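You operate a simulated robot arm through the tools that you are given. There is no shell and no other tool. Be economical: measure what you need, move in short steps, check, and stop when the job is done.

You run a simulated robot arm. Do the job below in one go: nothing can be reset, and whatever is moved stays where it is left.

JOB
Rub off the smear under the notebook.
Fine: switch the desk lamp on first and off after; push the notebook clear, use the yellow pad and put it back.

The check looks at the end state, three seconds after you hand in, the way a careful person would. Anything else that was tipped, shoved, dropped, spilled or broken makes it a failure.

ROBOT AND FRAMES
A 7-joint arm with a two-finger parallel gripper, fixed in place. Base frame: the origin is at the foot of the arm, x ahead of it, y to its left, z up; the work surface is at about z = 0.75. Readings come in m, rad, newtons and seconds.
With the tool pointing down near the work surface it reaches from about 0.3 to 0.68 m from the base axis. Its first joint turns from -1.152 to 1.152 rad. Payload 1.57 kg.
The TCP is the grasp point between the finger pads, 0.03 m short of the fingertips. In the tool frame z runs along the fingers and y along their closing line. Largest opening 0.11 m; finger width 0.024, thickness 0.012; the body of the gripper, 0.048 by 0.112 m, starts 0.078 m behind the TCP.
Orientation is told as [roll, pitch, yaw] about the base's x, y, z axes, in that order, counted from this pose: with the fingers straight down and closing along the base's y, the tool's x points along the base's -x, its y along +y and its z along -z.

CONTROLS
- The arm moves only by the tool nudge_tool. Its arguments are lists of equal length, an entry for each row: "linear": the shift along the base's x, y, z in m, a list of three; "rotation": the turn, a rotation vector about the base's x, y, z in rad, a list of three; "hand": the finger opening in m, from 0 to 0.11. In form: {"linear": [[tx, ty, tz], ...], "rotation": [[rx, ry, rz], ...], "hand": [hand, ...]}. A call has 1 to 12 rows; each row is the pose to reach, as a shift and turn from the pose commanded when the call began. Each row takes 0.2 s and may step no farther than 0.05 m and 0.15 rad from the row before; otherwise, or with a gripper value out of range, the whole call is refused. Where a pose cannot be reached the arm comes as near as it can. A force on the tool above 40 N (or 10 N above the force at the start of the call, whichever is more), or a blocked arm, ends the call early, and 0.2 s more pass. The fingers move at their own pace (about 0.108 m/s each) and stop on an object; they squeeze with about 29 N. The grip force told is the motor's: it shows also when the fingers shut on nothing. Time passes only in rows, and 0.2 s behind the last, so rows that repeat a pose let the fingers close. It gives the time, the measured TCP pose, the force on the tool (base axes), the opening and the grip force at its end, in the units of the frame above (readings bear some noise).
- Cameras (640 x 400 px; columns grow to the right, rows downward): "scene" is fixed at [0.1721, -0.4141, 1.3831]; the picture's right is [0.60, -0.80, 0.00], its down [-0.61, -0.45, -0.65] and it looks along [0.52, 0.39, -0.76] (base axes); focal length 310 px, centre (320, 200). "wrist" rides on the gripper at [0.07, 0.016, -0.141] in the tool frame; the picture's right is [-0.23, 0.97, 0.00], its down [-0.86, -0.20, -0.48] and it looks along [-0.47, -0.11, 0.88] (tool axes); focal length 222 px, centre (320, 200). There is no depth. A picture from a camera that has moved, and an enlarged one, comes with that camera's place and axes in the base frame and with its lens.
- grab_frame(camera): a new picture of that camera. The clock stands still meanwhile.
- enlarge(camera, box): a new picture of the part [left, top, right, bottom] of that camera's present view, enlarged. The clock stands still meanwhile.
- hand_in(): hands the job in; it is judged then, once.

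Work in short steps. Places have to be worked out from the pictures, the camera data and where the tool is seen: move nearer, look again, correct. Check each grasp and each placing, and mend what went wrong. You have 120 turns and 68 pictures in all, those below and enlarged ones among them. Open the gripper and draw the arm clear of the work before you hand the job in, unless the task says otherwise; then end with one line.

The tools are called after "Call:" as name(argument=value, ...) on one line, values as JSON. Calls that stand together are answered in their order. nudge_tool: Moves the arm, as the interface text tells. Its arguments: {"type":"object","properties":{"linear":{"type":"array"},"rotation":{"type":"array"},"hand":{"type":"array"}},"required":["linear","rotation","hand"]} The other tools are called the same way: grab_frame (camera) takes a picture; enlarge (camera, box) takes an enlarged picture of a part of a camera's view; hand_in () hands the job in.

At the start:

```text
time: 0.0
eef_pos: [0.3874, -0.1637, 1.0404]
tcp_rot: [0.0, -0.001, 0.0]
wrist_force: [-0.3, -0.9, 1.0]
width: 0.1101
gripper_force: 0.0
```

scene: 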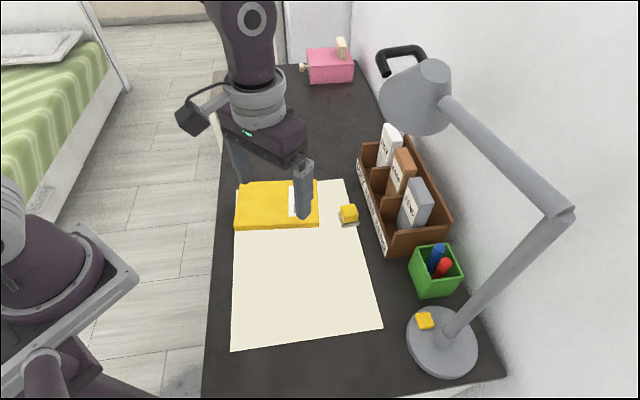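
wrist: 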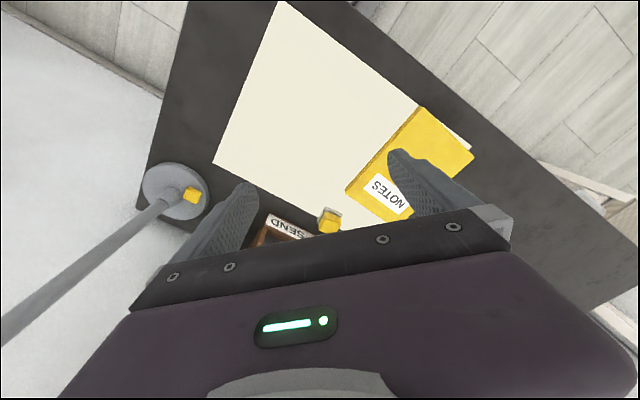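

I'll start with close looks at the lamp switch, the pad and the notebook.

Call:
enlarge(camera="scene", box=[210, 150, 390, 262])

Call:
enlarge(camera="scene", box=[370, 230, 510, 390])

Call:
enlarge(camera="wrist", box=[140, 90, 500, 250])

```text
3.56 times, centred on (300, 206) of scene
camera zoom: at [0.1721, -0.4141, 1.3831], right [0.6, -0.8, 0.0], down [-0.61, -0.45, -0.65], along [0.52, 0.39, -0.76], focal length 1102 px, centre (391, 179)
```

zoom: 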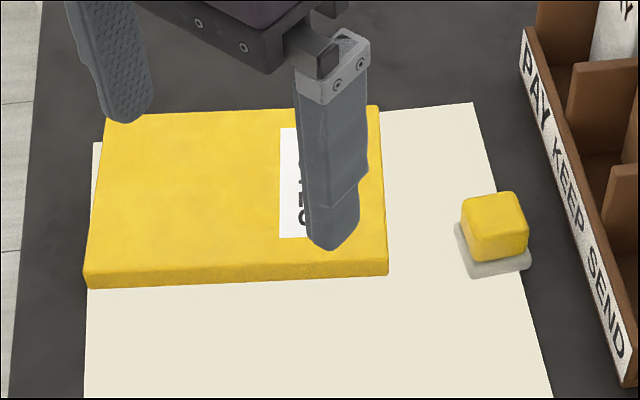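

```text
2.50 times, centred on (440, 310) of scene
camera zoom: at [0.1721, -0.4141, 1.3831], right [0.6, -0.8, 0.0], down [-0.61, -0.45, -0.65], along [0.52, 0.39, -0.76], focal length 775 px, centre (20, -75)
```

zoom: 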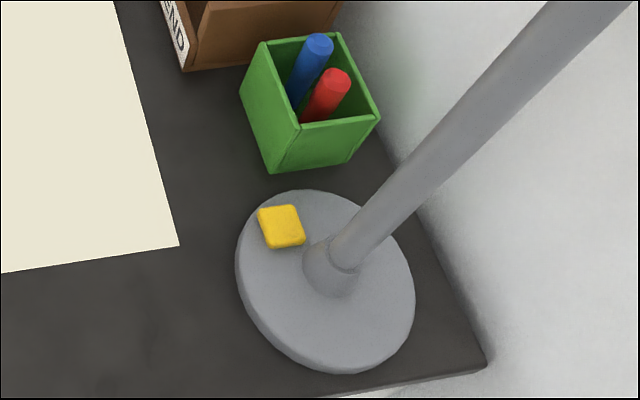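

```text
1.78 times, centred on (320, 170) of wrist
camera zoom: at [0.3181, -0.1471, 1.1813], right [0.23, 0.97, 0.0], down [0.86, -0.2, 0.48], along [0.47, -0.11, -0.88], focal length 395 px, centre (320, 253)
```

zoom: 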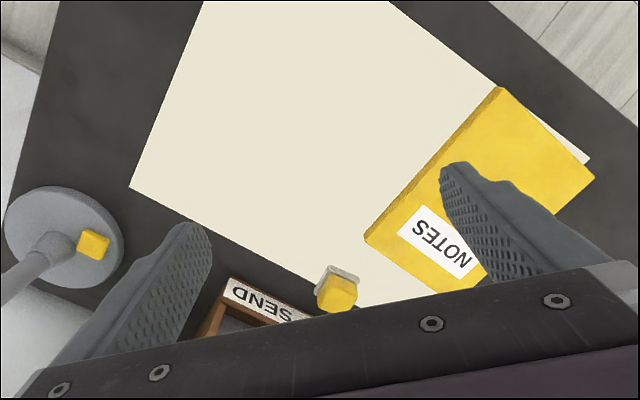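

The button on the lamp base triangulates to about (0.461, -0.446, 0.78), with the pole just behind it at y≈-0.49. I'll approach with the fingers closed and tilted away from the pole, stopping short to look.

Call:
nudge_tool(linear=[[0.003, -0.03, -0.02], [0.006, -0.06, -0.04], [0.01, -0.09, -0.06], [0.012, -0.12, -0.08], [0.013, -0.14, -0.1], [0.013, -0.14, -0.1]], rotation=[[-0.1, 0, 0], [-0.2, 0, 0], [-0.3, 0, 0], [-0.4, 0, 0], [-0.5, 0, 0], [-0.5, 0, 0]], hand=[0, 0, 0, 0, 0, 0])

Call:
grab_frame(camera="wrist")

Call:
grab_frame(camera="scene")

```text
time: 1.4
eef_pos: [0.4022, -0.3031, 0.9382]
tcp_rot: [-0.5, 0.001, -0.002]
wrist_force: [-0.4, -0.4, 0.3]
width: 0.0
gripper_force: 21.1
```

```text
62 pictures are left
camera wrist: at [0.3321, -0.2219, 1.0555], right [0.23, 0.85, -0.47], down [0.85, 0.06, 0.52], along [0.47, -0.52, -0.72], focal length 222 px, centre (320, 200)
```

wrist: 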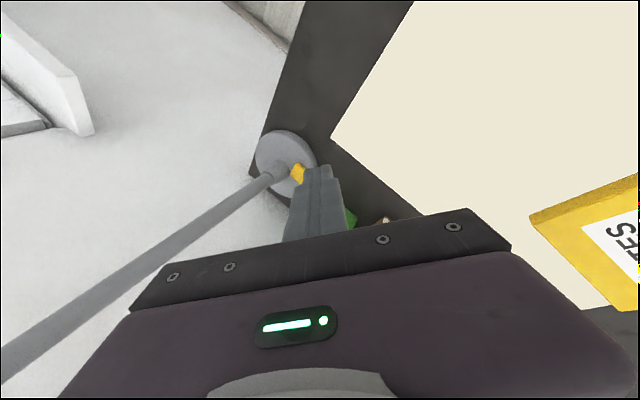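

```text
61 pictures are left
```

scene: 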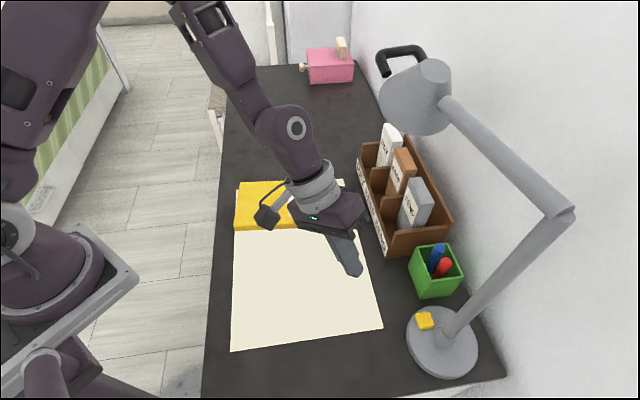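

The arm is clear of the pole and lamp head. Next is a hover just above the button along the tilt.

Call:
nudge_tool(linear=[[0.02, -0.03, -0.02], [0.04, -0.06, -0.04], [0.055, -0.09, -0.06], [0.059, -0.11, -0.078], [0.059, -0.11, -0.078]], rotation=[[0, 0, 0], [0, 0, 0], [0, 0, 0], [0, 0, 0], [0, 0, 0]], hand=[0, 0, 0, 0, 0])

Call:
enlarge(camera="scene", box=[370, 230, 510, 390])

Call:
enlarge(camera="wrist", box=[200, 100, 400, 225])

```text
time: 2.6
eef_pos: [0.4577, -0.4143, 0.8594]
tcp_rot: [-0.499, -0.001, 0.0]
wrist_force: [0.5, 0.4, -0.3]
width: 0.0
gripper_force: 20.7
```

```text
2.50 times, centred on (440, 310) of scene
camera zoom: at [0.1721, -0.4141, 1.3831], right [0.6, -0.8, 0.0], down [-0.61, -0.45, -0.65], along [0.52, 0.39, -0.76], focal length 775 px, centre (20, -75)
```

zoom: 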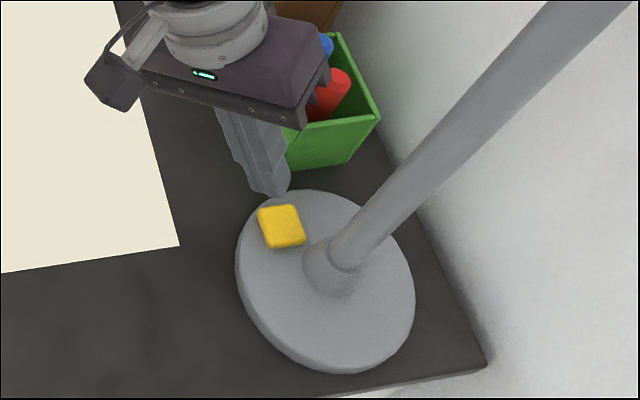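

```text
3.20 times, centred on (300, 162) of wrist
camera zoom: at [0.3886, -0.3334, 0.9762], right [0.23, 0.85, -0.47], down [0.86, 0.05, 0.52], along [0.47, -0.52, -0.72], focal length 711 px, centre (384, 320)
```

zoom: 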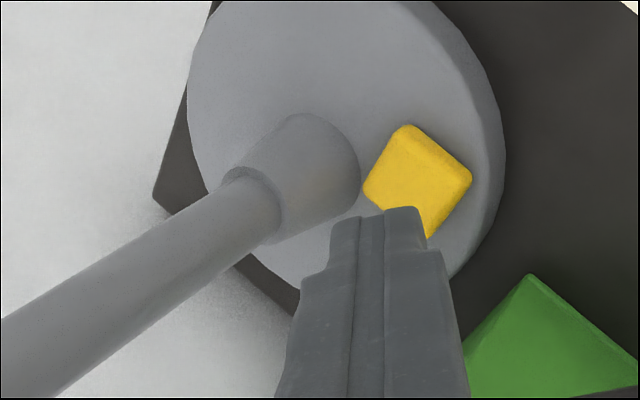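

The button is confirmed at (0.460, -0.446, ~0.78). I'll bring the tip over it and come down slowly.

Call:
nudge_tool(linear=[[0.001, -0.012, -0.02], [0.001, -0.022, -0.034], [0.001, -0.022, -0.038], [0.001, -0.022, -0.041], [0.001, -0.022, -0.044]], rotation=[[0, 0, 0], [0, 0, 0], [0, 0, 0], [0, 0, 0], [0, 0, 0]], hand=[0, 0, 0, 0, 0])

Call:
enlarge(camera="wrist", box=[200, 100, 400, 225])

```text
time: 3.8
eef_pos: [0.4612, -0.4352, 0.8174]
tcp_rot: [-0.501, -0.001, 0.0]
wrist_force: [-1.2, 0.4, -0.9]
width: 0.0
gripper_force: 21.1
```

```text
3.20 times, centred on (300, 162) of wrist
camera zoom: at [0.3916, -0.3541, 0.9338], right [0.23, 0.85, -0.47], down [0.85, 0.05, 0.52], along [0.47, -0.52, -0.72], focal length 711 px, centre (384, 320)
```

zoom: 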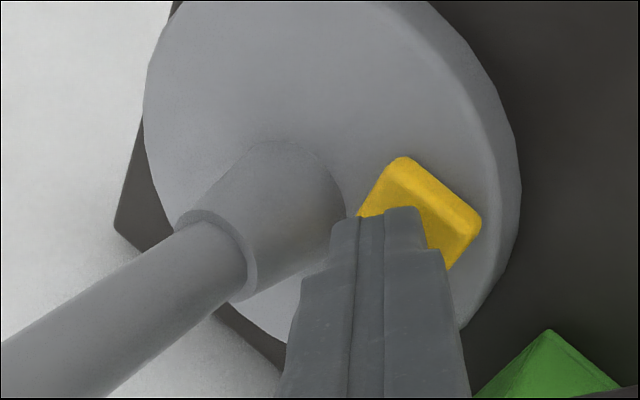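

No contact yet; the tip is over the near part of the button. I continue down in small steps.

Call:
nudge_tool(linear=[[0, 0, -0.003], [0, 0, -0.006], [0, 0, -0.009], [0, 0, -0.011]], rotation=[[0, 0, 0], [0, 0, 0], [0, 0, 0], [0, 0, 0]], hand=[0, 0, 0, 0])

Call:
grab_frame(camera="scene")

```text
time: 4.8
eef_pos: [0.4618, -0.4359, 0.8086]
tcp_rot: [-0.503, 0.002, 0.0]
wrist_force: [-0.4, -0.6, 8.7]
width: 0.0
gripper_force: 21.2
```

```text
57 pictures are left
```

scene: 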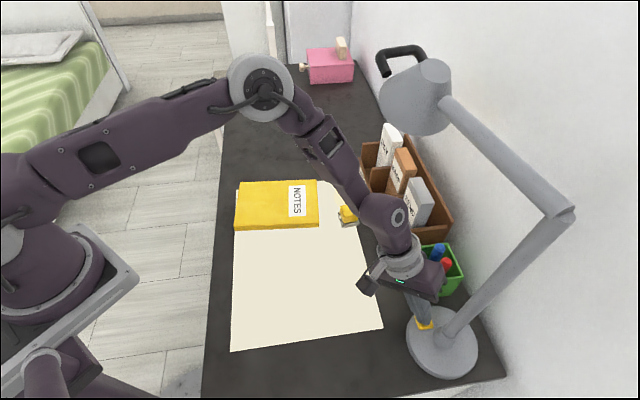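

There is 8.7 N of contact but no light yet, so I press a bit deeper.

Call:
nudge_tool(linear=[[0, 0, -0.002], [0, 0, -0.004], [0, 0, -0.005]], rotation=[[0, 0, 0], [0, 0, 0], [0, 0, 0]], hand=[0, 0, 0])

Call:
grab_frame(camera="scene")

```text
time: 5.6
eef_pos: [0.4627, -0.4361, 0.8031]
tcp_rot: [-0.501, -0.002, -0.001]
wrist_force: [-0.1, -0.6, 22.7]
width: 0.0001
gripper_force: 21.6
```

```text
56 pictures are left
```

scene: 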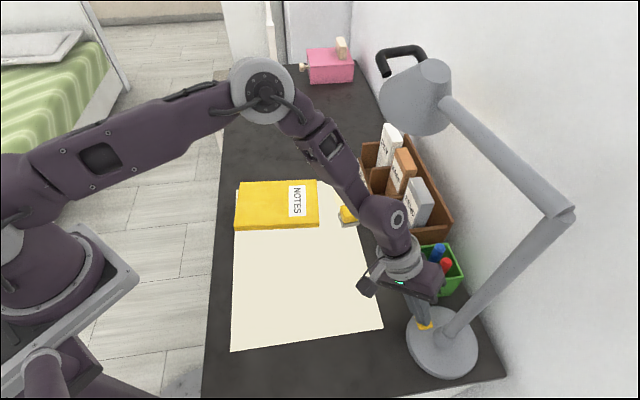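

The force is up to 22.7 N with no obvious light. I'll release and compare, in case it toggles on release.

Call:
nudge_tool(linear=[[0, 0, 0.012], [0, 0.01, 0.035], [0, 0.01, 0.035]], rotation=[[0, 0, 0], [0, 0, 0], [0, 0, 0]], hand=[0, 0, 0])

Call:
grab_frame(camera="scene")

Call:
enlarge(camera="wrist", box=[200, 100, 400, 225])

```text
time: 6.4
eef_pos: [0.4606, -0.4239, 0.8357]
tcp_rot: [-0.5, 0.0, -0.001]
wrist_force: [0.3, 0.2, -1.0]
width: 0.0
gripper_force: 21.5
```

```text
55 pictures are left
```

scene: 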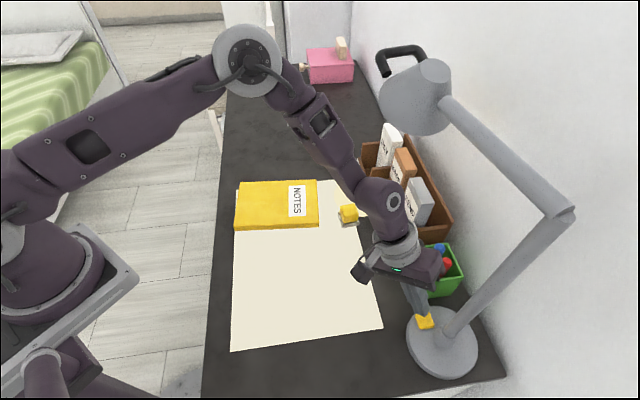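

```text
3.20 times, centred on (300, 162) of wrist
camera zoom: at [0.3899, -0.3421, 0.9527], right [0.23, 0.85, -0.47], down [0.86, 0.05, 0.51], along [0.47, -0.52, -0.72], focal length 711 px, centre (384, 320)
```

zoom: 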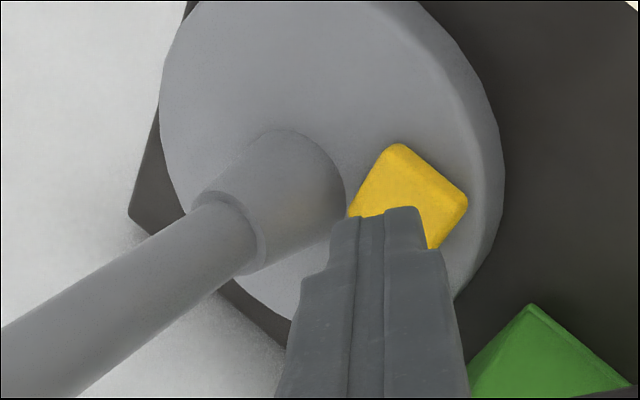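

It's not clear the lamp switched. I'll compare the lamp head and the other yellow block up close before pressing again.

Call:
enlarge(camera="scene", box=[330, 190, 380, 235])

Call:
enlarge(camera="scene", box=[340, 40, 500, 150])

Call:
enlarge(camera="scene", box=[395, 290, 485, 385])

```text
8.89 times, centred on (355, 212) of scene
camera zoom: at [0.1722, -0.4141, 1.3831], right [0.6, -0.8, 0.0], down [-0.61, -0.45, -0.65], along [0.52, 0.39, -0.76], focal length 2755 px, centre (9, 89)
```

zoom: 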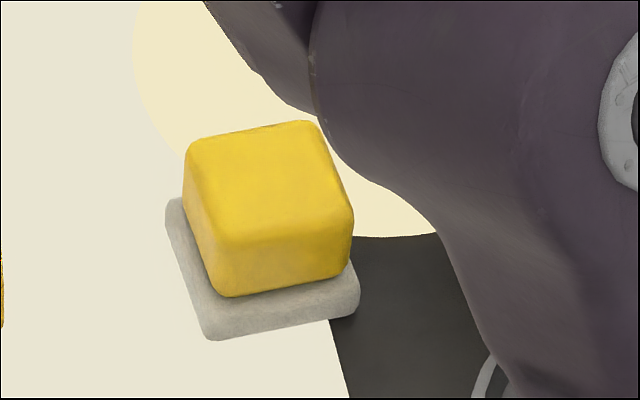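

```text
3.64 times, centred on (420, 95) of scene
camera zoom: at [0.1722, -0.4141, 1.3831], right [0.6, -0.8, 0.0], down [-0.61, -0.45, -0.65], along [0.52, 0.39, -0.76], focal length 1127 px, centre (-44, 582)
```

zoom: 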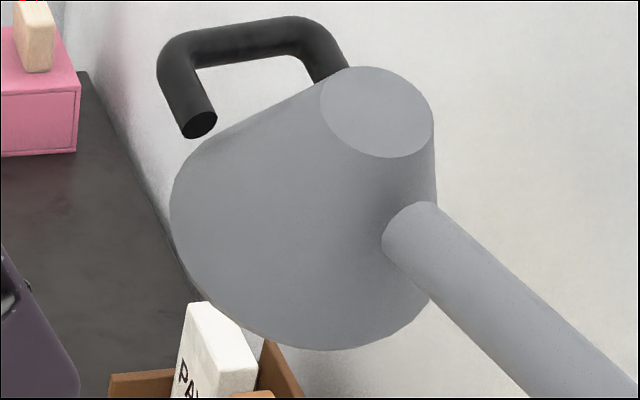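

```text
4.21 times, centred on (440, 338) of scene
camera zoom: at [0.1722, -0.4141, 1.3831], right [0.6, -0.8, 0.0], down [-0.61, -0.45, -0.65], along [0.52, 0.39, -0.76], focal length 1305 px, centre (-185, -379)
```

zoom: 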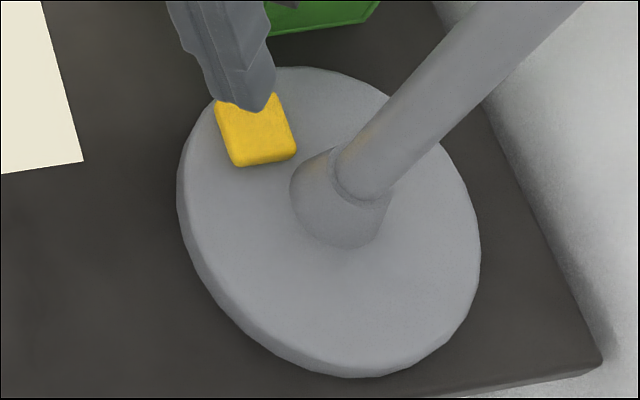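

A faint warm pool of light now lies on the paper and wasn't there before, so the lamp is on. The other block, with its grey felt base, is the pad. I'll back out along the same path and straighten the tool.

Call:
nudge_tool(linear=[[-0.02, 0.03, 0.025], [-0.04, 0.065, 0.05], [-0.057, 0.1, 0.075], [-0.065, 0.135, 0.095], [-0.07, 0.17, 0.11], [-0.07, 0.205, 0.125], [-0.07, 0.24, 0.14], [-0.07, 0.26, 0.15]], rotation=[[0, 0, 0], [0, 0, 0], [0.1, 0, 0], [0.2, 0, 0], [0.3, 0, 0], [0.4, 0, 0], [0.5, 0, 0], [0.5, 0, 0]], hand=[0, 0, 0, 0, 0, 0, 0, 0])

Call:
grab_frame(camera="scene")

Call:
grab_frame(camera="wrist")

```text
time: 8.2
eef_pos: [0.3908, -0.164, 0.9883]
tcp_rot: [0.001, 0.0, -0.001]
wrist_force: [0.6, 0.8, -0.6]
width: 0.0002
gripper_force: 21.2
```

```text
50 pictures are left
```

scene: 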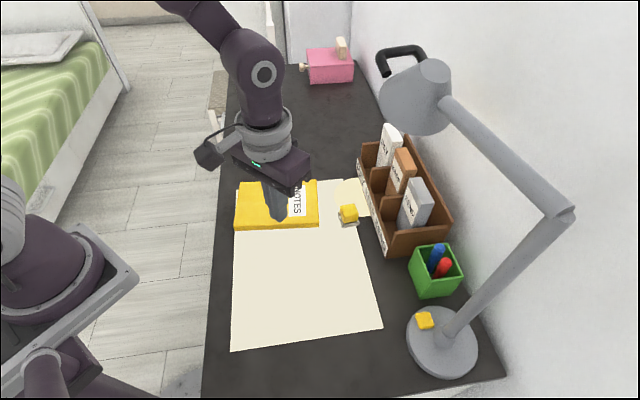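

```text
49 pictures are left
camera wrist: at [0.3204, -0.1494, 1.1299], right [0.23, 0.97, 0.0], down [0.86, -0.2, 0.48], along [0.47, -0.11, -0.88], focal length 222 px, centre (320, 200)
```

wrist: 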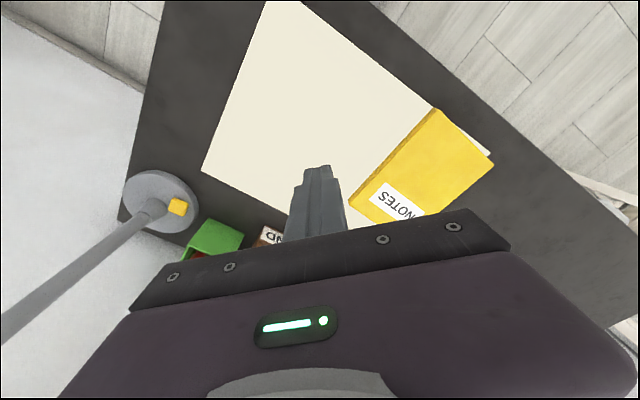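

The light pool beside the pad confirms the lamp is on. The notebook's near edge runs from (0.40, 0.013) to (0.53, -0.145). I'll turn the open fingers parallel to it and go behind it, to push it away along the desk with both fingers.

Call:
nudge_tool(linear=[[0.008, 0.014, -0.02], [0.016, 0.028, -0.04], [0.024, 0.042, -0.06], [0.032, 0.056, -0.08], [0.04, 0.069, -0.1], [0.04, 0.069, -0.13], [0.04, 0.069, -0.16]], rotation=[[0, 0, 0.14], [0, 0, 0.28], [0, 0, 0.42], [0, 0, 0.56], [0, 0, 0.696], [0, 0, 0.696], [0, 0, 0.696]], hand=[0.1, 0.1, 0.1, 0.1, 0.1, 0.1, 0.1])

Call:
grab_frame(camera="scene")

Call:
grab_frame(camera="wrist")

```text
time: 9.8
eef_pos: [0.43, -0.0958, 0.8289]
tcp_rot: [0.0, -0.001, 0.695]
wrist_force: [0.1, -0.3, 0.5]
width: 0.1
gripper_force: 0.0
```

```text
48 pictures are left
```

scene: 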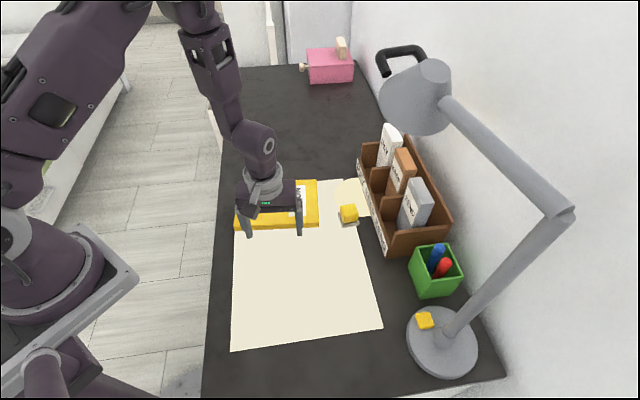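

```text
47 pictures are left
camera wrist: at [0.3664, -0.1278, 0.9685], right [-0.45, 0.89, 0.0], down [0.78, 0.4, 0.48], along [0.43, 0.22, -0.88], focal length 222 px, centre (320, 200)
```

wrist: 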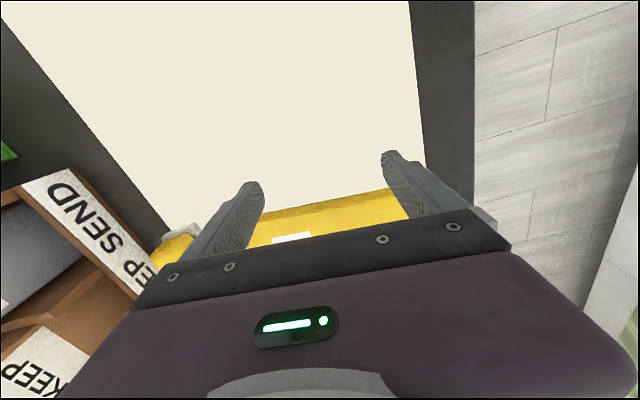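

The fingers are parallel to the edge and clear of it. I go down so the tips are about 6 mm above the surface, then push away in small steps.

Call:
nudge_tool(linear=[[0, 0, -0.02], [0, 0, -0.042], [0.0153, 0.0128, -0.042], [0.0307, 0.0256, -0.042], [0.046, 0.0385, -0.042], [0.0614, 0.0513, -0.042]], rotation=[[0, 0, 0], [0, 0, 0], [0, 0, 0], [0, 0, 0], [0, 0, 0], [0, 0, 0]], hand=[0.1, 0.1, 0.1, 0.1, 0.1, 0.1])

Call:
grab_frame(camera="scene")

```text
time: 11.2
eef_pos: [0.4931, -0.0453, 0.7849]
tcp_rot: [0.0, 0.0, 0.696]
wrist_force: [-0.3, -2.1, 0.6]
width: 0.0997
gripper_force: 0.0
```

```text
46 pictures are left
```

scene: 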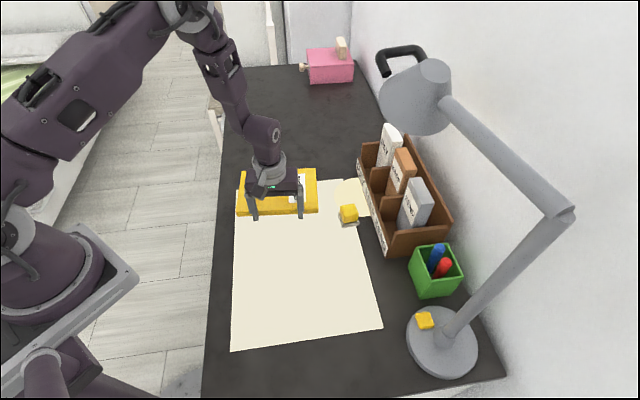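

The notebook slides straight and nothing else has moved. I continue the push.

Call:
nudge_tool(linear=[[0.0153, 0.0128, 0], [0.0307, 0.0256, 0], [0.046, 0.0385, 0], [0.0614, 0.0513, 0], [0.0767, 0.0641, 0], [0.092, 0.077, 0], [0.104, 0.087, 0], [0.112, 0.094, 0]], rotation=[[0, 0, 0], [0, 0, 0], [0, 0, 0], [0, 0, 0], [0, 0, 0], [0, 0, 0], [0, 0, 0], [0, 0, 0]], hand=[0.1, 0.1, 0.1, 0.1, 0.1, 0.1, 0.1, 0.1])

Call:
grab_frame(camera="scene")

```text
time: 13.0
eef_pos: [0.6047, 0.0507, 0.7846]
tcp_rot: [0.0, -0.001, 0.696]
wrist_force: [-0.4, -0.6, 0.8]
width: 0.1
gripper_force: 0.1
```

```text
45 pictures are left
```

scene: 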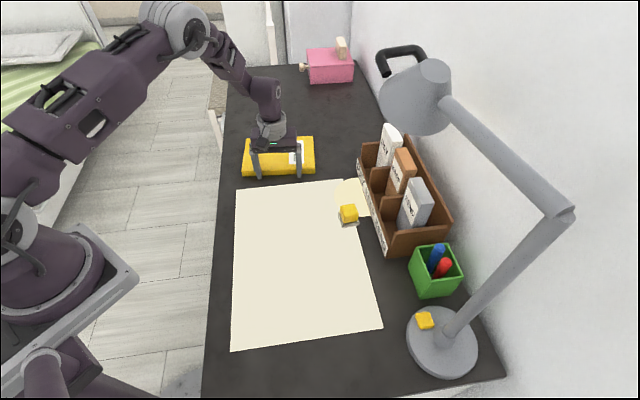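

The notebook is now clear off the paper. I back away, lift, and look for the smear where it lay.

Call:
nudge_tool(linear=[[-0.02, -0.017, 0], [-0.045, -0.04, 0.02], [-0.07, -0.06, 0.055], [-0.095, -0.08, 0.09], [-0.12, -0.1, 0.125], [-0.14, -0.12, 0.16], [-0.16, -0.14, 0.19]], rotation=[[0, 0, 0], [0, 0, 0], [0, 0, 0], [0, 0, 0], [0, 0, 0], [0, 0, 0], [0, 0, 0]], hand=[0.1, 0.1, 0.1, 0.1, 0.1, 0.1, 0.1])

Call:
enlarge(camera="scene", box=[220, 130, 380, 240])

Call:
grab_frame(camera="wrist")

```text
time: 14.6
eef_pos: [0.4457, -0.0905, 0.9761]
tcp_rot: [0.001, -0.001, 0.695]
wrist_force: [0.4, 0.0, -0.7]
width: 0.1001
gripper_force: 0.0
```

```text
3.64 times, centred on (300, 185) of scene
camera zoom: at [0.1722, -0.4141, 1.3831], right [0.6, -0.8, 0.0], down [-0.61, -0.45, -0.65], along [0.52, 0.39, -0.76], focal length 1127 px, centre (393, 254)
```

zoom: 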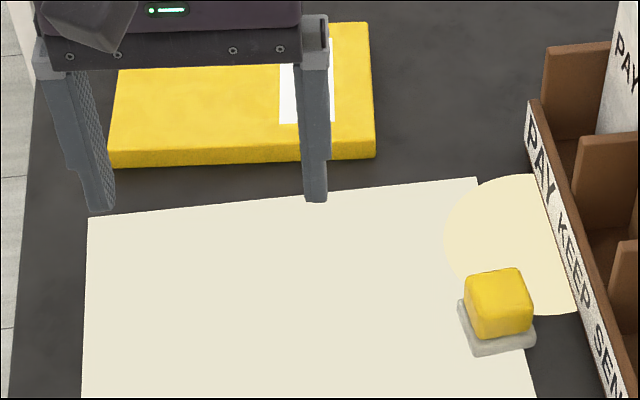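

```text
43 pictures are left
camera wrist: at [0.3816, -0.123, 1.1179], right [-0.45, 0.89, 0.0], down [0.78, 0.39, 0.48], along [0.43, 0.22, -0.88], focal length 222 px, centre (320, 200)
```

wrist: 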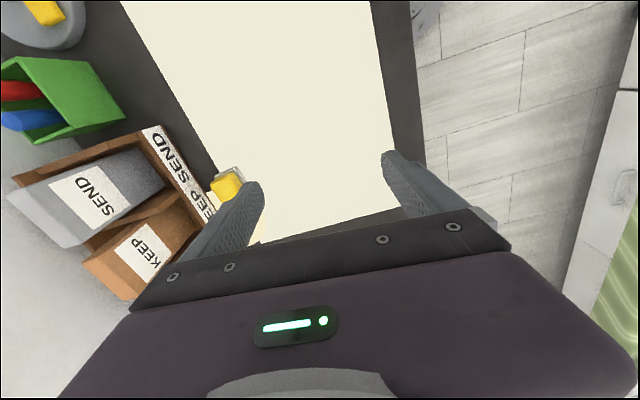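

The smear isn't obvious yet. I'll move the gripper aside and look closer at the uncovered area.

Call:
nudge_tool(linear=[[-0.03, -0.03, 0.02], [-0.06, -0.06, 0.03], [-0.08, -0.08, 0.03]], rotation=[[0, 0, 0], [0, 0, 0], [0, 0, 0]], hand=[0.1, 0.1, 0.1])

Call:
enlarge(camera="scene", box=[228, 172, 328, 235])

Call:
enlarge(camera="wrist", box=[200, 80, 420, 220])

```text
time: 15.4
eef_pos: [0.3655, -0.1711, 1.0064]
tcp_rot: [0.001, 0.001, 0.696]
wrist_force: [-0.6, 0.0, -0.1]
width: 0.1001
gripper_force: 0.1
```

```text
6.35 times, centred on (278, 204) of scene
camera zoom: at [0.1722, -0.4141, 1.3831], right [0.6, -0.8, 0.0], down [-0.61, -0.45, -0.65], along [0.52, 0.39, -0.76], focal length 1968 px, centre (587, 178)
```

zoom: 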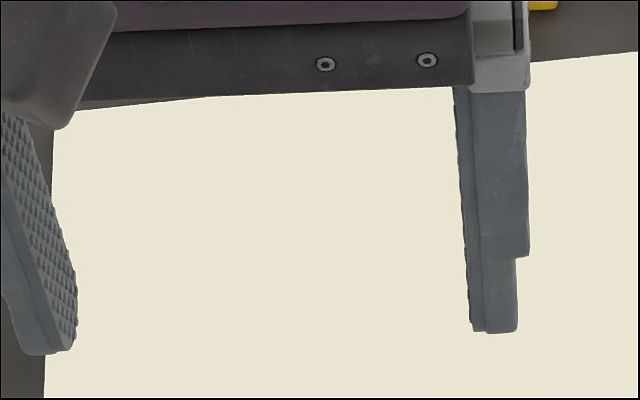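

```text
2.86 times, centred on (310, 150) of wrist
camera zoom: at [0.3021, -0.2032, 1.1459], right [-0.45, 0.89, 0.0], down [0.78, 0.4, 0.48], along [0.43, 0.22, -0.88], focal length 635 px, centre (349, 343)
```

zoom: 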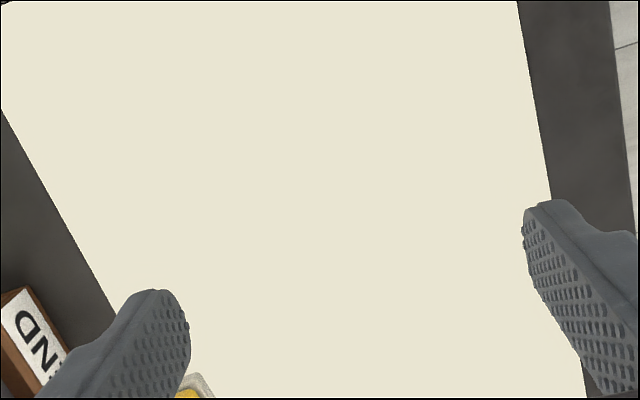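

Nothing visible on the cream sheet so far. I'll move the arm completely away from this part of the view and check again.

Call:
nudge_tool(linear=[[-0.01, -0.04, 0.03], [-0.02, -0.08, 0.06], [-0.02, -0.11, 0.09], [-0.02, -0.13, 0.12]], rotation=[[0, 0, -0.14], [0, 0, -0.28], [0, 0, -0.42], [0, 0, -0.56]], hand=[0.1, 0.1, 0.1, 0.1])

Call:
grab_frame(camera="scene")

Call:
enlarge(camera="scene", box=[220, 130, 320, 240])

Call:
grab_frame(camera="wrist")

```text
refused: row 1 steps farther than a row can; nothing moved
```

```text
40 pictures are left
```

scene: 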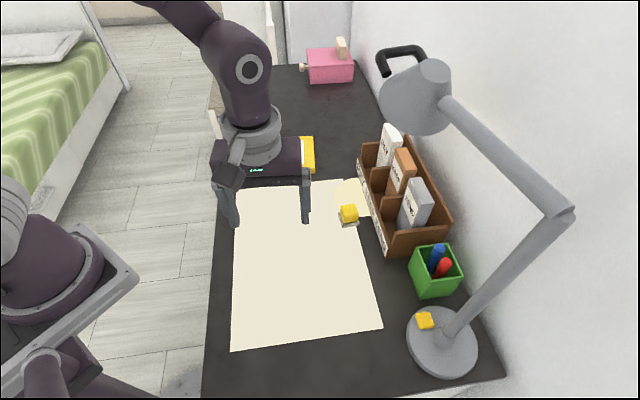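

```text
3.64 times, centred on (270, 185) of scene
camera zoom: at [0.1722, -0.4141, 1.3831], right [0.6, -0.8, 0.0], down [-0.61, -0.45, -0.65], along [0.52, 0.39, -0.76], focal length 1127 px, centre (502, 254)
```

zoom: 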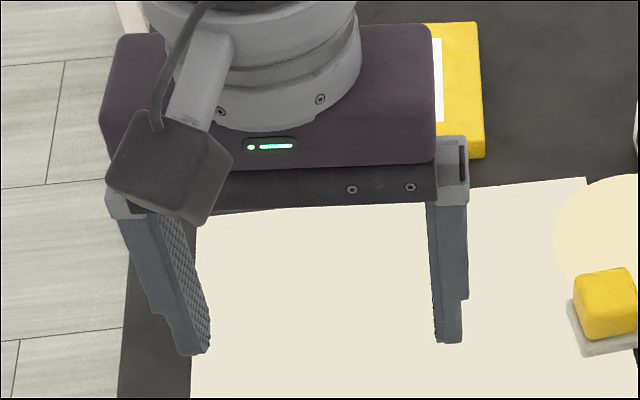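

```text
38 pictures are left
camera wrist: at [0.3021, -0.2032, 1.1459], right [-0.45, 0.89, 0.0], down [0.78, 0.4, 0.48], along [0.43, 0.22, -0.88], focal length 222 px, centre (320, 200)
```

wrist: 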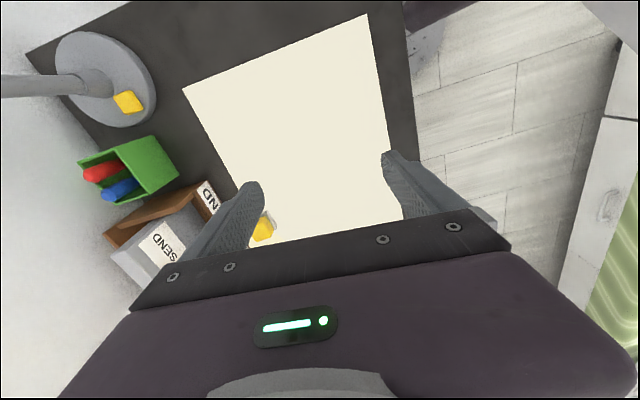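

That call was refused because the first step was too long; I redo it with smaller steps before looking again.

Call:
nudge_tool(linear=[[0, -0.03, 0.01], [0, -0.06, 0.02], [0, -0.09, 0.03], [0, -0.12, 0.04], [0, -0.15, 0.05]], rotation=[[0, 0, -0.14], [0, 0, -0.28], [0, 0, -0.42], [0, 0, -0.56], [0, 0, -0.696]], hand=[0.1, 0.1, 0.1, 0.1, 0.1])

Call:
enlarge(camera="scene", box=[220, 130, 350, 240])

```text
time: 16.6
eef_pos: [0.3657, -0.3188, 1.0564]
tcp_rot: [0.0, 0.0, -0.001]
wrist_force: [-0.9, -0.3, 0.0]
width: 0.0998
gripper_force: 0.1
```

```text
3.64 times, centred on (285, 185) of scene
camera zoom: at [0.1722, -0.4141, 1.3831], right [0.6, -0.8, 0.0], down [-0.61, -0.45, -0.65], along [0.52, 0.39, -0.76], focal length 1127 px, centre (447, 254)
```

zoom: 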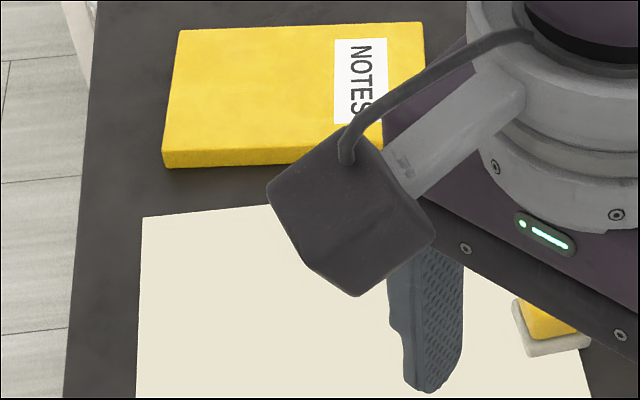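

Still no visible smear from this distance. I'll bring the wrist camera low over the notebook's original place.

Call:
nudge_tool(linear=[[0.02, 0.035, -0.02], [0.04, 0.07, -0.04], [0.06, 0.11, -0.06], [0.075, 0.15, -0.08], [0.08, 0.19, -0.1], [0.08, 0.22, -0.12], [0.08, 0.24, -0.14], [0.08, 0.25, -0.16]], rotation=[[0, 0, 0.14], [0, 0, 0.28], [0, 0, 0.42], [0, 0, 0.56], [0, 0, 0.696], [0, 0, 0.696], [0, 0, 0.696], [0, 0, 0.696]], hand=[0.11, 0.11, 0.11, 0.11, 0.11, 0.11, 0.11, 0.11])

Call:
grab_frame(camera="wrist")

```text
time: 18.4
eef_pos: [0.4454, -0.0689, 0.895]
tcp_rot: [0.001, -0.001, 0.696]
wrist_force: [0.0, -0.4, -0.1]
width: 0.1101
gripper_force: 0.0
```

```text
36 pictures are left
camera wrist: at [0.3804, -0.1021, 1.0355], right [-0.45, 0.89, 0.0], down [0.78, 0.4, 0.48], along [0.43, 0.22, -0.88], focal length 222 px, centre (320, 200)
```

wrist: 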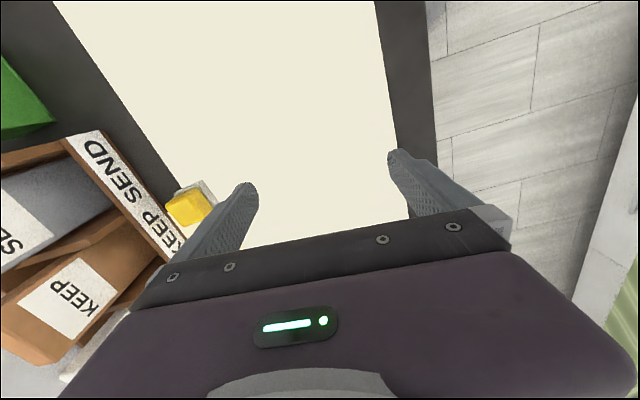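

Still nothing evident; the footprint centre projects to about (327, 203) here, so I'll enlarge exactly that part for faint marks.

Call:
enlarge(camera="wrist", box=[240, 140, 400, 240])

```text
4.00 times, centred on (320, 190) of wrist
camera zoom: at [0.3804, -0.1021, 1.0355], right [-0.45, 0.89, 0.0], down [0.78, 0.4, 0.48], along [0.43, 0.22, -0.88], focal length 888 px, centre (320, 240)
```

zoom: 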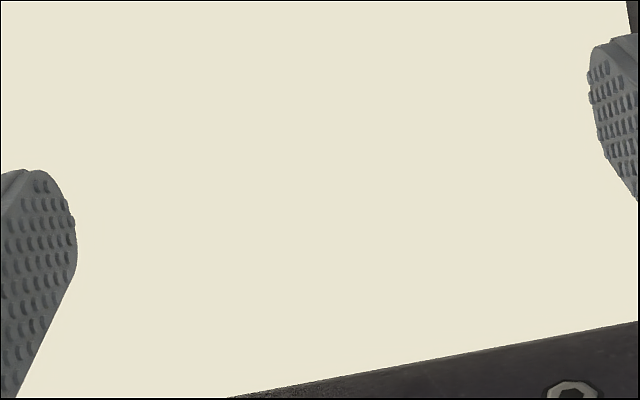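

The sheet is uniformly clean there. I'll move forward so the wrist camera sees the far strip of the footprint and the gap before the notebook.

Call:
nudge_tool(linear=[[0.03, 0.025, 0.03], [0.06, 0.05, 0.06], [0.09, 0.075, 0.09], [0.1, 0.09, 0.11]], rotation=[[0, 0, 0], [0, 0, 0], [0, 0, 0], [0, 0, 0]], hand=[0.11, 0.11, 0.11, 0.11])

Call:
grab_frame(camera="wrist")

Call:
enlarge(camera="scene", box=[200, 160, 400, 360])

```text
time: 19.4
eef_pos: [0.544, 0.0188, 1.0042]
tcp_rot: [0.001, 0.001, 0.696]
wrist_force: [0.0, 0.7, -0.3]
width: 0.1102
gripper_force: 0.1
```

```text
34 pictures are left
camera wrist: at [0.4798, -0.0127, 1.1445], right [-0.45, 0.89, 0.0], down [0.78, 0.4, 0.48], along [0.43, 0.22, -0.88], focal length 222 px, centre (320, 200)
```

wrist: 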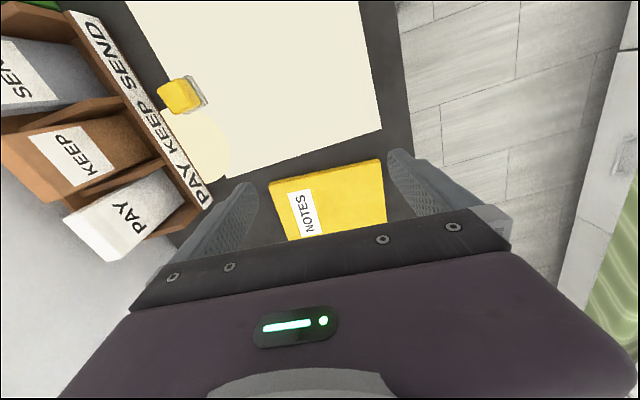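

```text
2.00 times, centred on (300, 260) of scene
camera zoom: at [0.1721, -0.4141, 1.3831], right [0.6, -0.8, 0.0], down [-0.61, -0.45, -0.65], along [0.52, 0.39, -0.76], focal length 620 px, centre (360, 80)
```

zoom: 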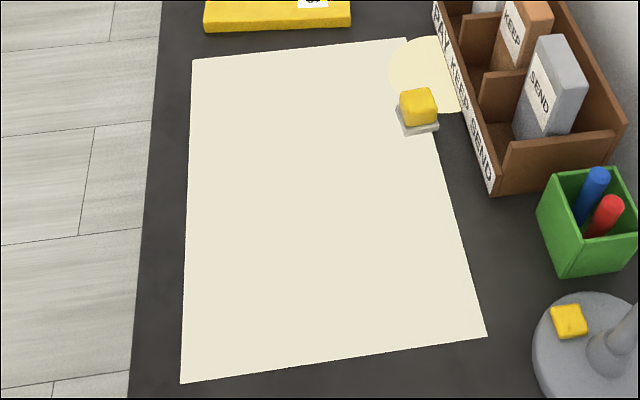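

No smear shows anywhere in the footprint, from several angles, so I'll wipe the whole footprint with the pad to be safe. The pad's yellow block triangulates to centre (0.594, -0.185) with its top at z≈0.79. First I turn so the fingers close along the tray front, staying clear of the tray and lamp head.

Call:
nudge_tool(linear=[[-0.01, -0.015, -0.01], [-0.02, -0.03, -0.02], [-0.03, -0.045, -0.03], [-0.04, -0.06, -0.04], [-0.045, -0.07, -0.05], [-0.05, -0.08, -0.06], [-0.05, -0.09, -0.06], [-0.05, -0.1, -0.06], [-0.05, -0.11, -0.06], [-0.05, -0.11, -0.06]], rotation=[[0, 0, -0.148], [0, 0, -0.296], [0, 0, -0.444], [0, 0, -0.592], [0, 0, -0.74], [0, 0, -0.888], [0, 0, -1.036], [0, 0, -1.184], [0, 0, -1.332], [0, 0, -1.48]], hand=[0.11, 0.11, 0.11, 0.09, 0.075, 0.07, 0.07, 0.07, 0.07, 0.07])

Call:
nudge_tool(linear=[[0, 0, 0], [0, 0, 0], [0, 0, 0]], rotation=[[-0.094, -0.094, 0], [-0.189, -0.189, 0], [-0.283, -0.283, 0]], hand=[0.07, 0.07, 0.07])

Call:
grab_frame(camera="wrist")

Call:
grab_frame(camera="scene")

```text
time: 21.6
eef_pos: [0.4941, -0.0914, 0.944]
tcp_rot: [-0.001, -0.001, -0.786]
wrist_force: [1.0, 0.9, 0.0]
width: 0.0699
gripper_force: 0.0
```

```text
time: 22.4
eef_pos: [0.4946, -0.0914, 0.946]
tcp_rot: [0.0, -0.402, -0.785]
wrist_force: [0.1, 0.7, 0.1]
width: 0.0701
gripper_force: 0.1
```

```text
32 pictures are left
camera wrist: at [0.421, 0.0048, 1.0478], right [0.84, 0.54, 0.09], down [0.28, -0.57, 0.77], along [0.47, -0.62, -0.63], focal length 222 px, centre (320, 200)
```

wrist: 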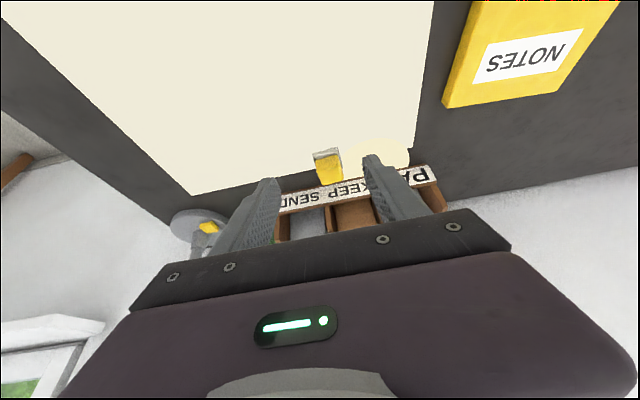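

```text
31 pictures are left
```

scene: 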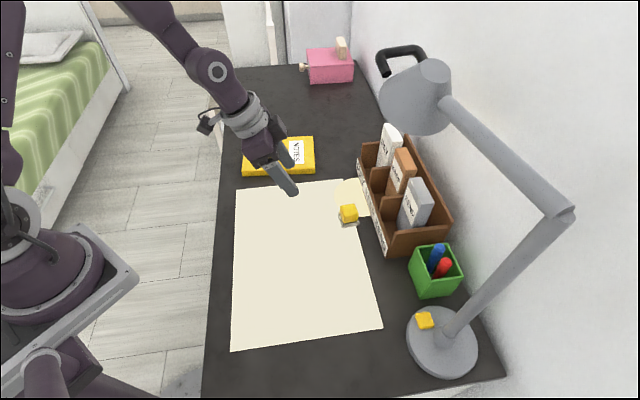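

The tilt leans the hand away from the tray and lamp. I move to a pre-grasp 8 cm back along the tool axis and check alignment.

Call:
nudge_tool(linear=[[0.024, -0.022, -0.026], [0.048, -0.044, -0.052], [0.0714, -0.0656, -0.077], [0.0714, -0.0656, -0.077]], rotation=[[0, 0, 0], [0, 0, 0], [0, 0, 0], [0, 0, 0]], hand=[0.07, 0.07, 0.07, 0.07])

Call:
enlarge(camera="wrist", box=[220, 100, 440, 240])

Call:
grab_frame(camera="scene")

```text
time: 23.4
eef_pos: [0.5636, -0.1564, 0.8686]
tcp_rot: [0.0, -0.4, -0.784]
wrist_force: [0.3, 0.1, -0.1]
width: 0.0698
gripper_force: 0.1
```

```text
2.86 times, centred on (330, 170) of wrist
camera zoom: at [0.4907, -0.0612, 0.971], right [0.84, 0.54, 0.09], down [0.28, -0.57, 0.77], along [0.47, -0.62, -0.63], focal length 635 px, centre (291, 286)
```

zoom: 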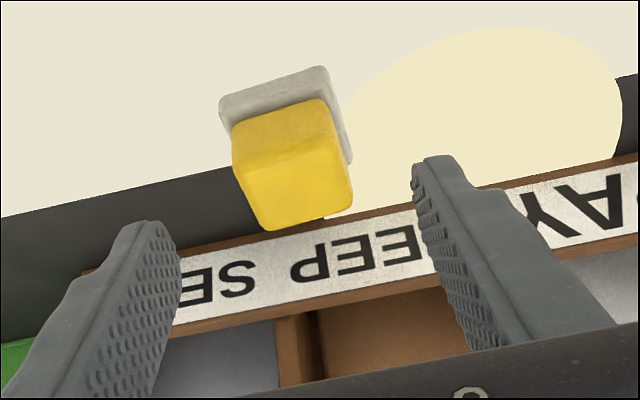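

```text
29 pictures are left
```

scene: 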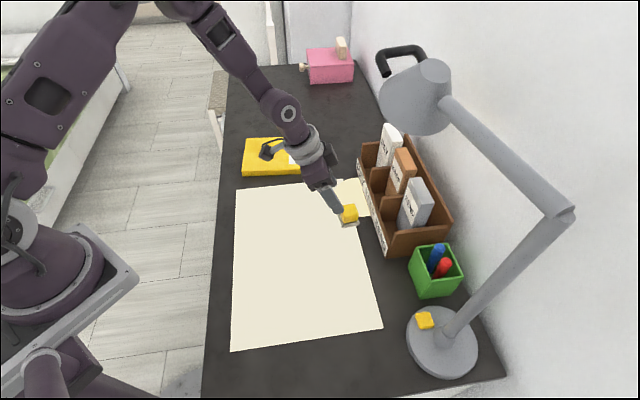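

The block sits centred between the fingers and square to them. I descend along the axis and stop above the felt before closing.

Call:
nudge_tool(linear=[[0.008, -0.0075, -0.025], [0.016, -0.015, -0.05], [0.0225, -0.0215, -0.068], [0.0235, -0.0225, -0.073]], rotation=[[0, 0, 0], [0, 0, 0], [0, 0, 0], [0, 0, 0]], hand=[0.07, 0.07, 0.07, 0.07])

Call:
enlarge(camera="wrist", box=[220, 100, 440, 240])

Call:
enlarge(camera="scene", box=[310, 170, 400, 240])

```text
time: 24.4
eef_pos: [0.5892, -0.1781, 0.7957]
tcp_rot: [0.0, -0.401, -0.786]
wrist_force: [0.0, -0.2, -0.3]
width: 0.0699
gripper_force: 0.0
```

```text
2.86 times, centred on (330, 170) of wrist
camera zoom: at [0.5153, -0.0839, 0.8982], right [0.84, 0.54, 0.09], down [0.28, -0.57, 0.77], along [0.47, -0.62, -0.63], focal length 635 px, centre (291, 286)
```

zoom: 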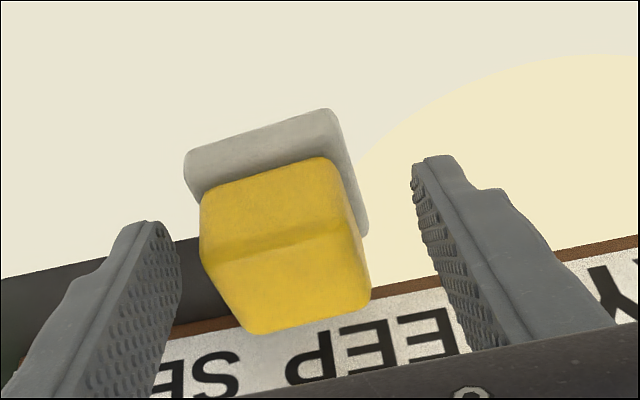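

```text
5.71 times, centred on (355, 205) of scene
camera zoom: at [0.1721, -0.4141, 1.3831], right [0.6, -0.8, 0.0], down [-0.61, -0.45, -0.65], along [0.52, 0.39, -0.76], focal length 1771 px, centre (120, 171)
```

zoom: 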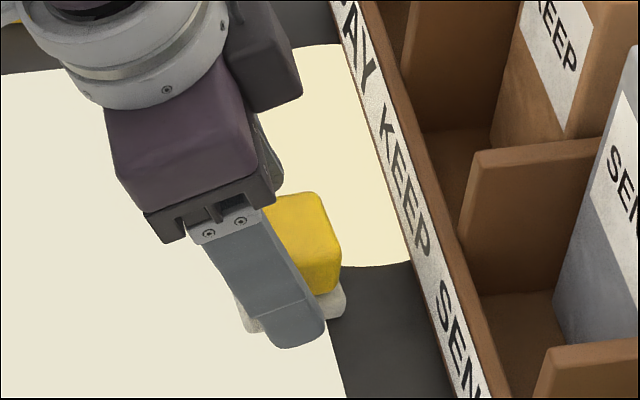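

The fingers straddle the block just above the felt. I'll ease 4 mm toward the block's centre and close.

Call:
nudge_tool(linear=[[0.003, -0.003, 0], [0.003, -0.003, 0], [0.003, -0.003, 0], [0.003, -0.003, 0]], rotation=[[0, 0, 0], [0, 0, 0], [0, 0, 0], [0, 0, 0]], hand=[0.07, 0.045, 0.02, 0.02])

Call:
enlarge(camera="wrist", box=[220, 100, 440, 240])

```text
time: 25.4
eef_pos: [0.5924, -0.1819, 0.7963]
tcp_rot: [-0.002, -0.401, -0.786]
wrist_force: [-0.1, 0.5, -0.4]
width: 0.043
gripper_force: 29.1
```

```text
2.86 times, centred on (330, 170) of wrist
camera zoom: at [0.519, -0.0867, 0.8978], right [0.84, 0.54, 0.09], down [0.29, -0.57, 0.77], along [0.47, -0.62, -0.63], focal length 635 px, centre (291, 286)
```

zoom: 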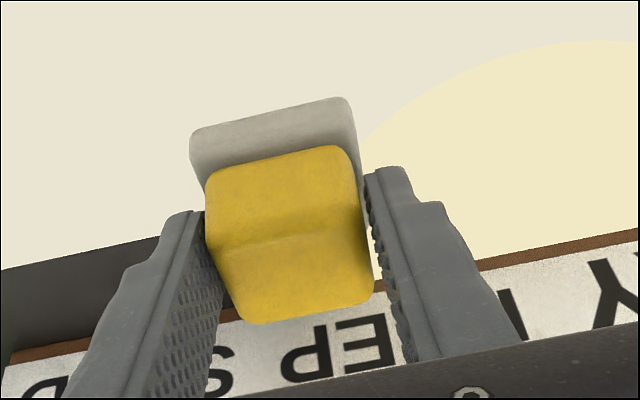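

The grip holds at 43 mm with 29 N. I lift 3 cm and check that the felt comes with the block.

Call:
nudge_tool(linear=[[0, 0, 0.01], [0, 0, 0.02], [-0.01, 0.01, 0.03], [-0.025, 0.025, 0.03]], rotation=[[0, 0, 0], [0, 0, 0], [0, 0, 0], [0, 0, 0]], hand=[0.02, 0.02, 0.02, 0.02])

Call:
enlarge(camera="scene", box=[290, 150, 400, 240])

```text
time: 26.4
eef_pos: [0.5668, -0.1573, 0.8255]
tcp_rot: [-0.003, -0.399, -0.783]
wrist_force: [0.5, -0.2, -0.6]
width: 0.0434
gripper_force: 28.8
```

```text
4.44 times, centred on (345, 195) of scene
camera zoom: at [0.1722, -0.4141, 1.3831], right [0.6, -0.8, 0.0], down [-0.61, -0.45, -0.65], along [0.52, 0.39, -0.76], focal length 1378 px, centre (209, 222)
```

zoom: 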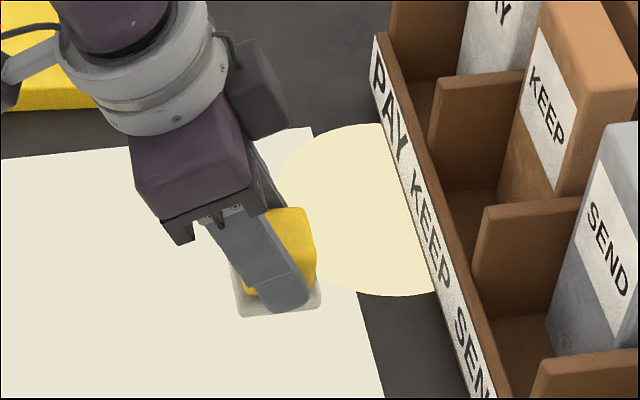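

The felt came up with the block, so it is the complete pad. I carry it low to the far corner of the footprint and lower it until it just touches.

Call:
nudge_tool(linear=[[0.0147, 0.0358, 0], [0.0294, 0.0716, 0], [0.0441, 0.1074, -0.005], [0.0441, 0.1074, -0.02], [0.0441, 0.1074, -0.027]], rotation=[[0, 0, 0], [0, 0, 0], [0, 0, 0], [0, 0, 0], [0, 0, 0]], hand=[0.02, 0.02, 0.02, 0.02, 0.02])

Call:
nudge_tool(linear=[[0, 0, -0.002], [0, 0, -0.004], [0, 0, -0.006]], rotation=[[0, 0, 0], [0, 0, 0], [0, 0, 0]], hand=[0.02, 0.02, 0.02])

Call:
grab_frame(camera="scene")

```text
time: 27.6
eef_pos: [0.6109, -0.0494, 0.7984]
tcp_rot: [0.0, -0.398, -0.783]
wrist_force: [0.0, 0.6, -1.5]
width: 0.0433
gripper_force: 28.6
```

```text
time: 28.6
eef_pos: [0.6131, -0.049, 0.7935]
tcp_rot: [0.003, -0.404, -0.783]
wrist_force: [0.5, 0.1, 6.1]
width: 0.0433
gripper_force: 29.2
stopped in row 3: the force on the tool passed its limit (the readings are from after the stop); the commanded pose is now the measured one
```

```text
24 pictures are left
```

scene: 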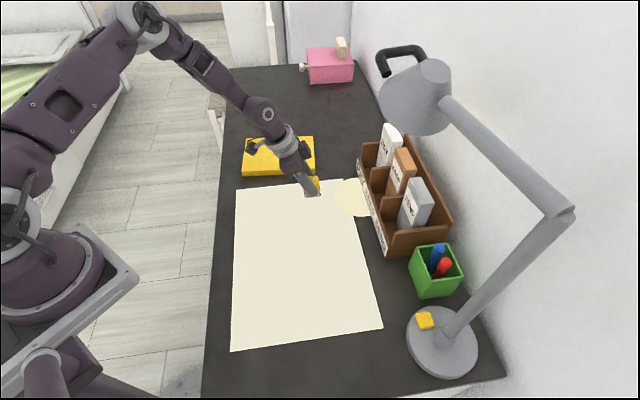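

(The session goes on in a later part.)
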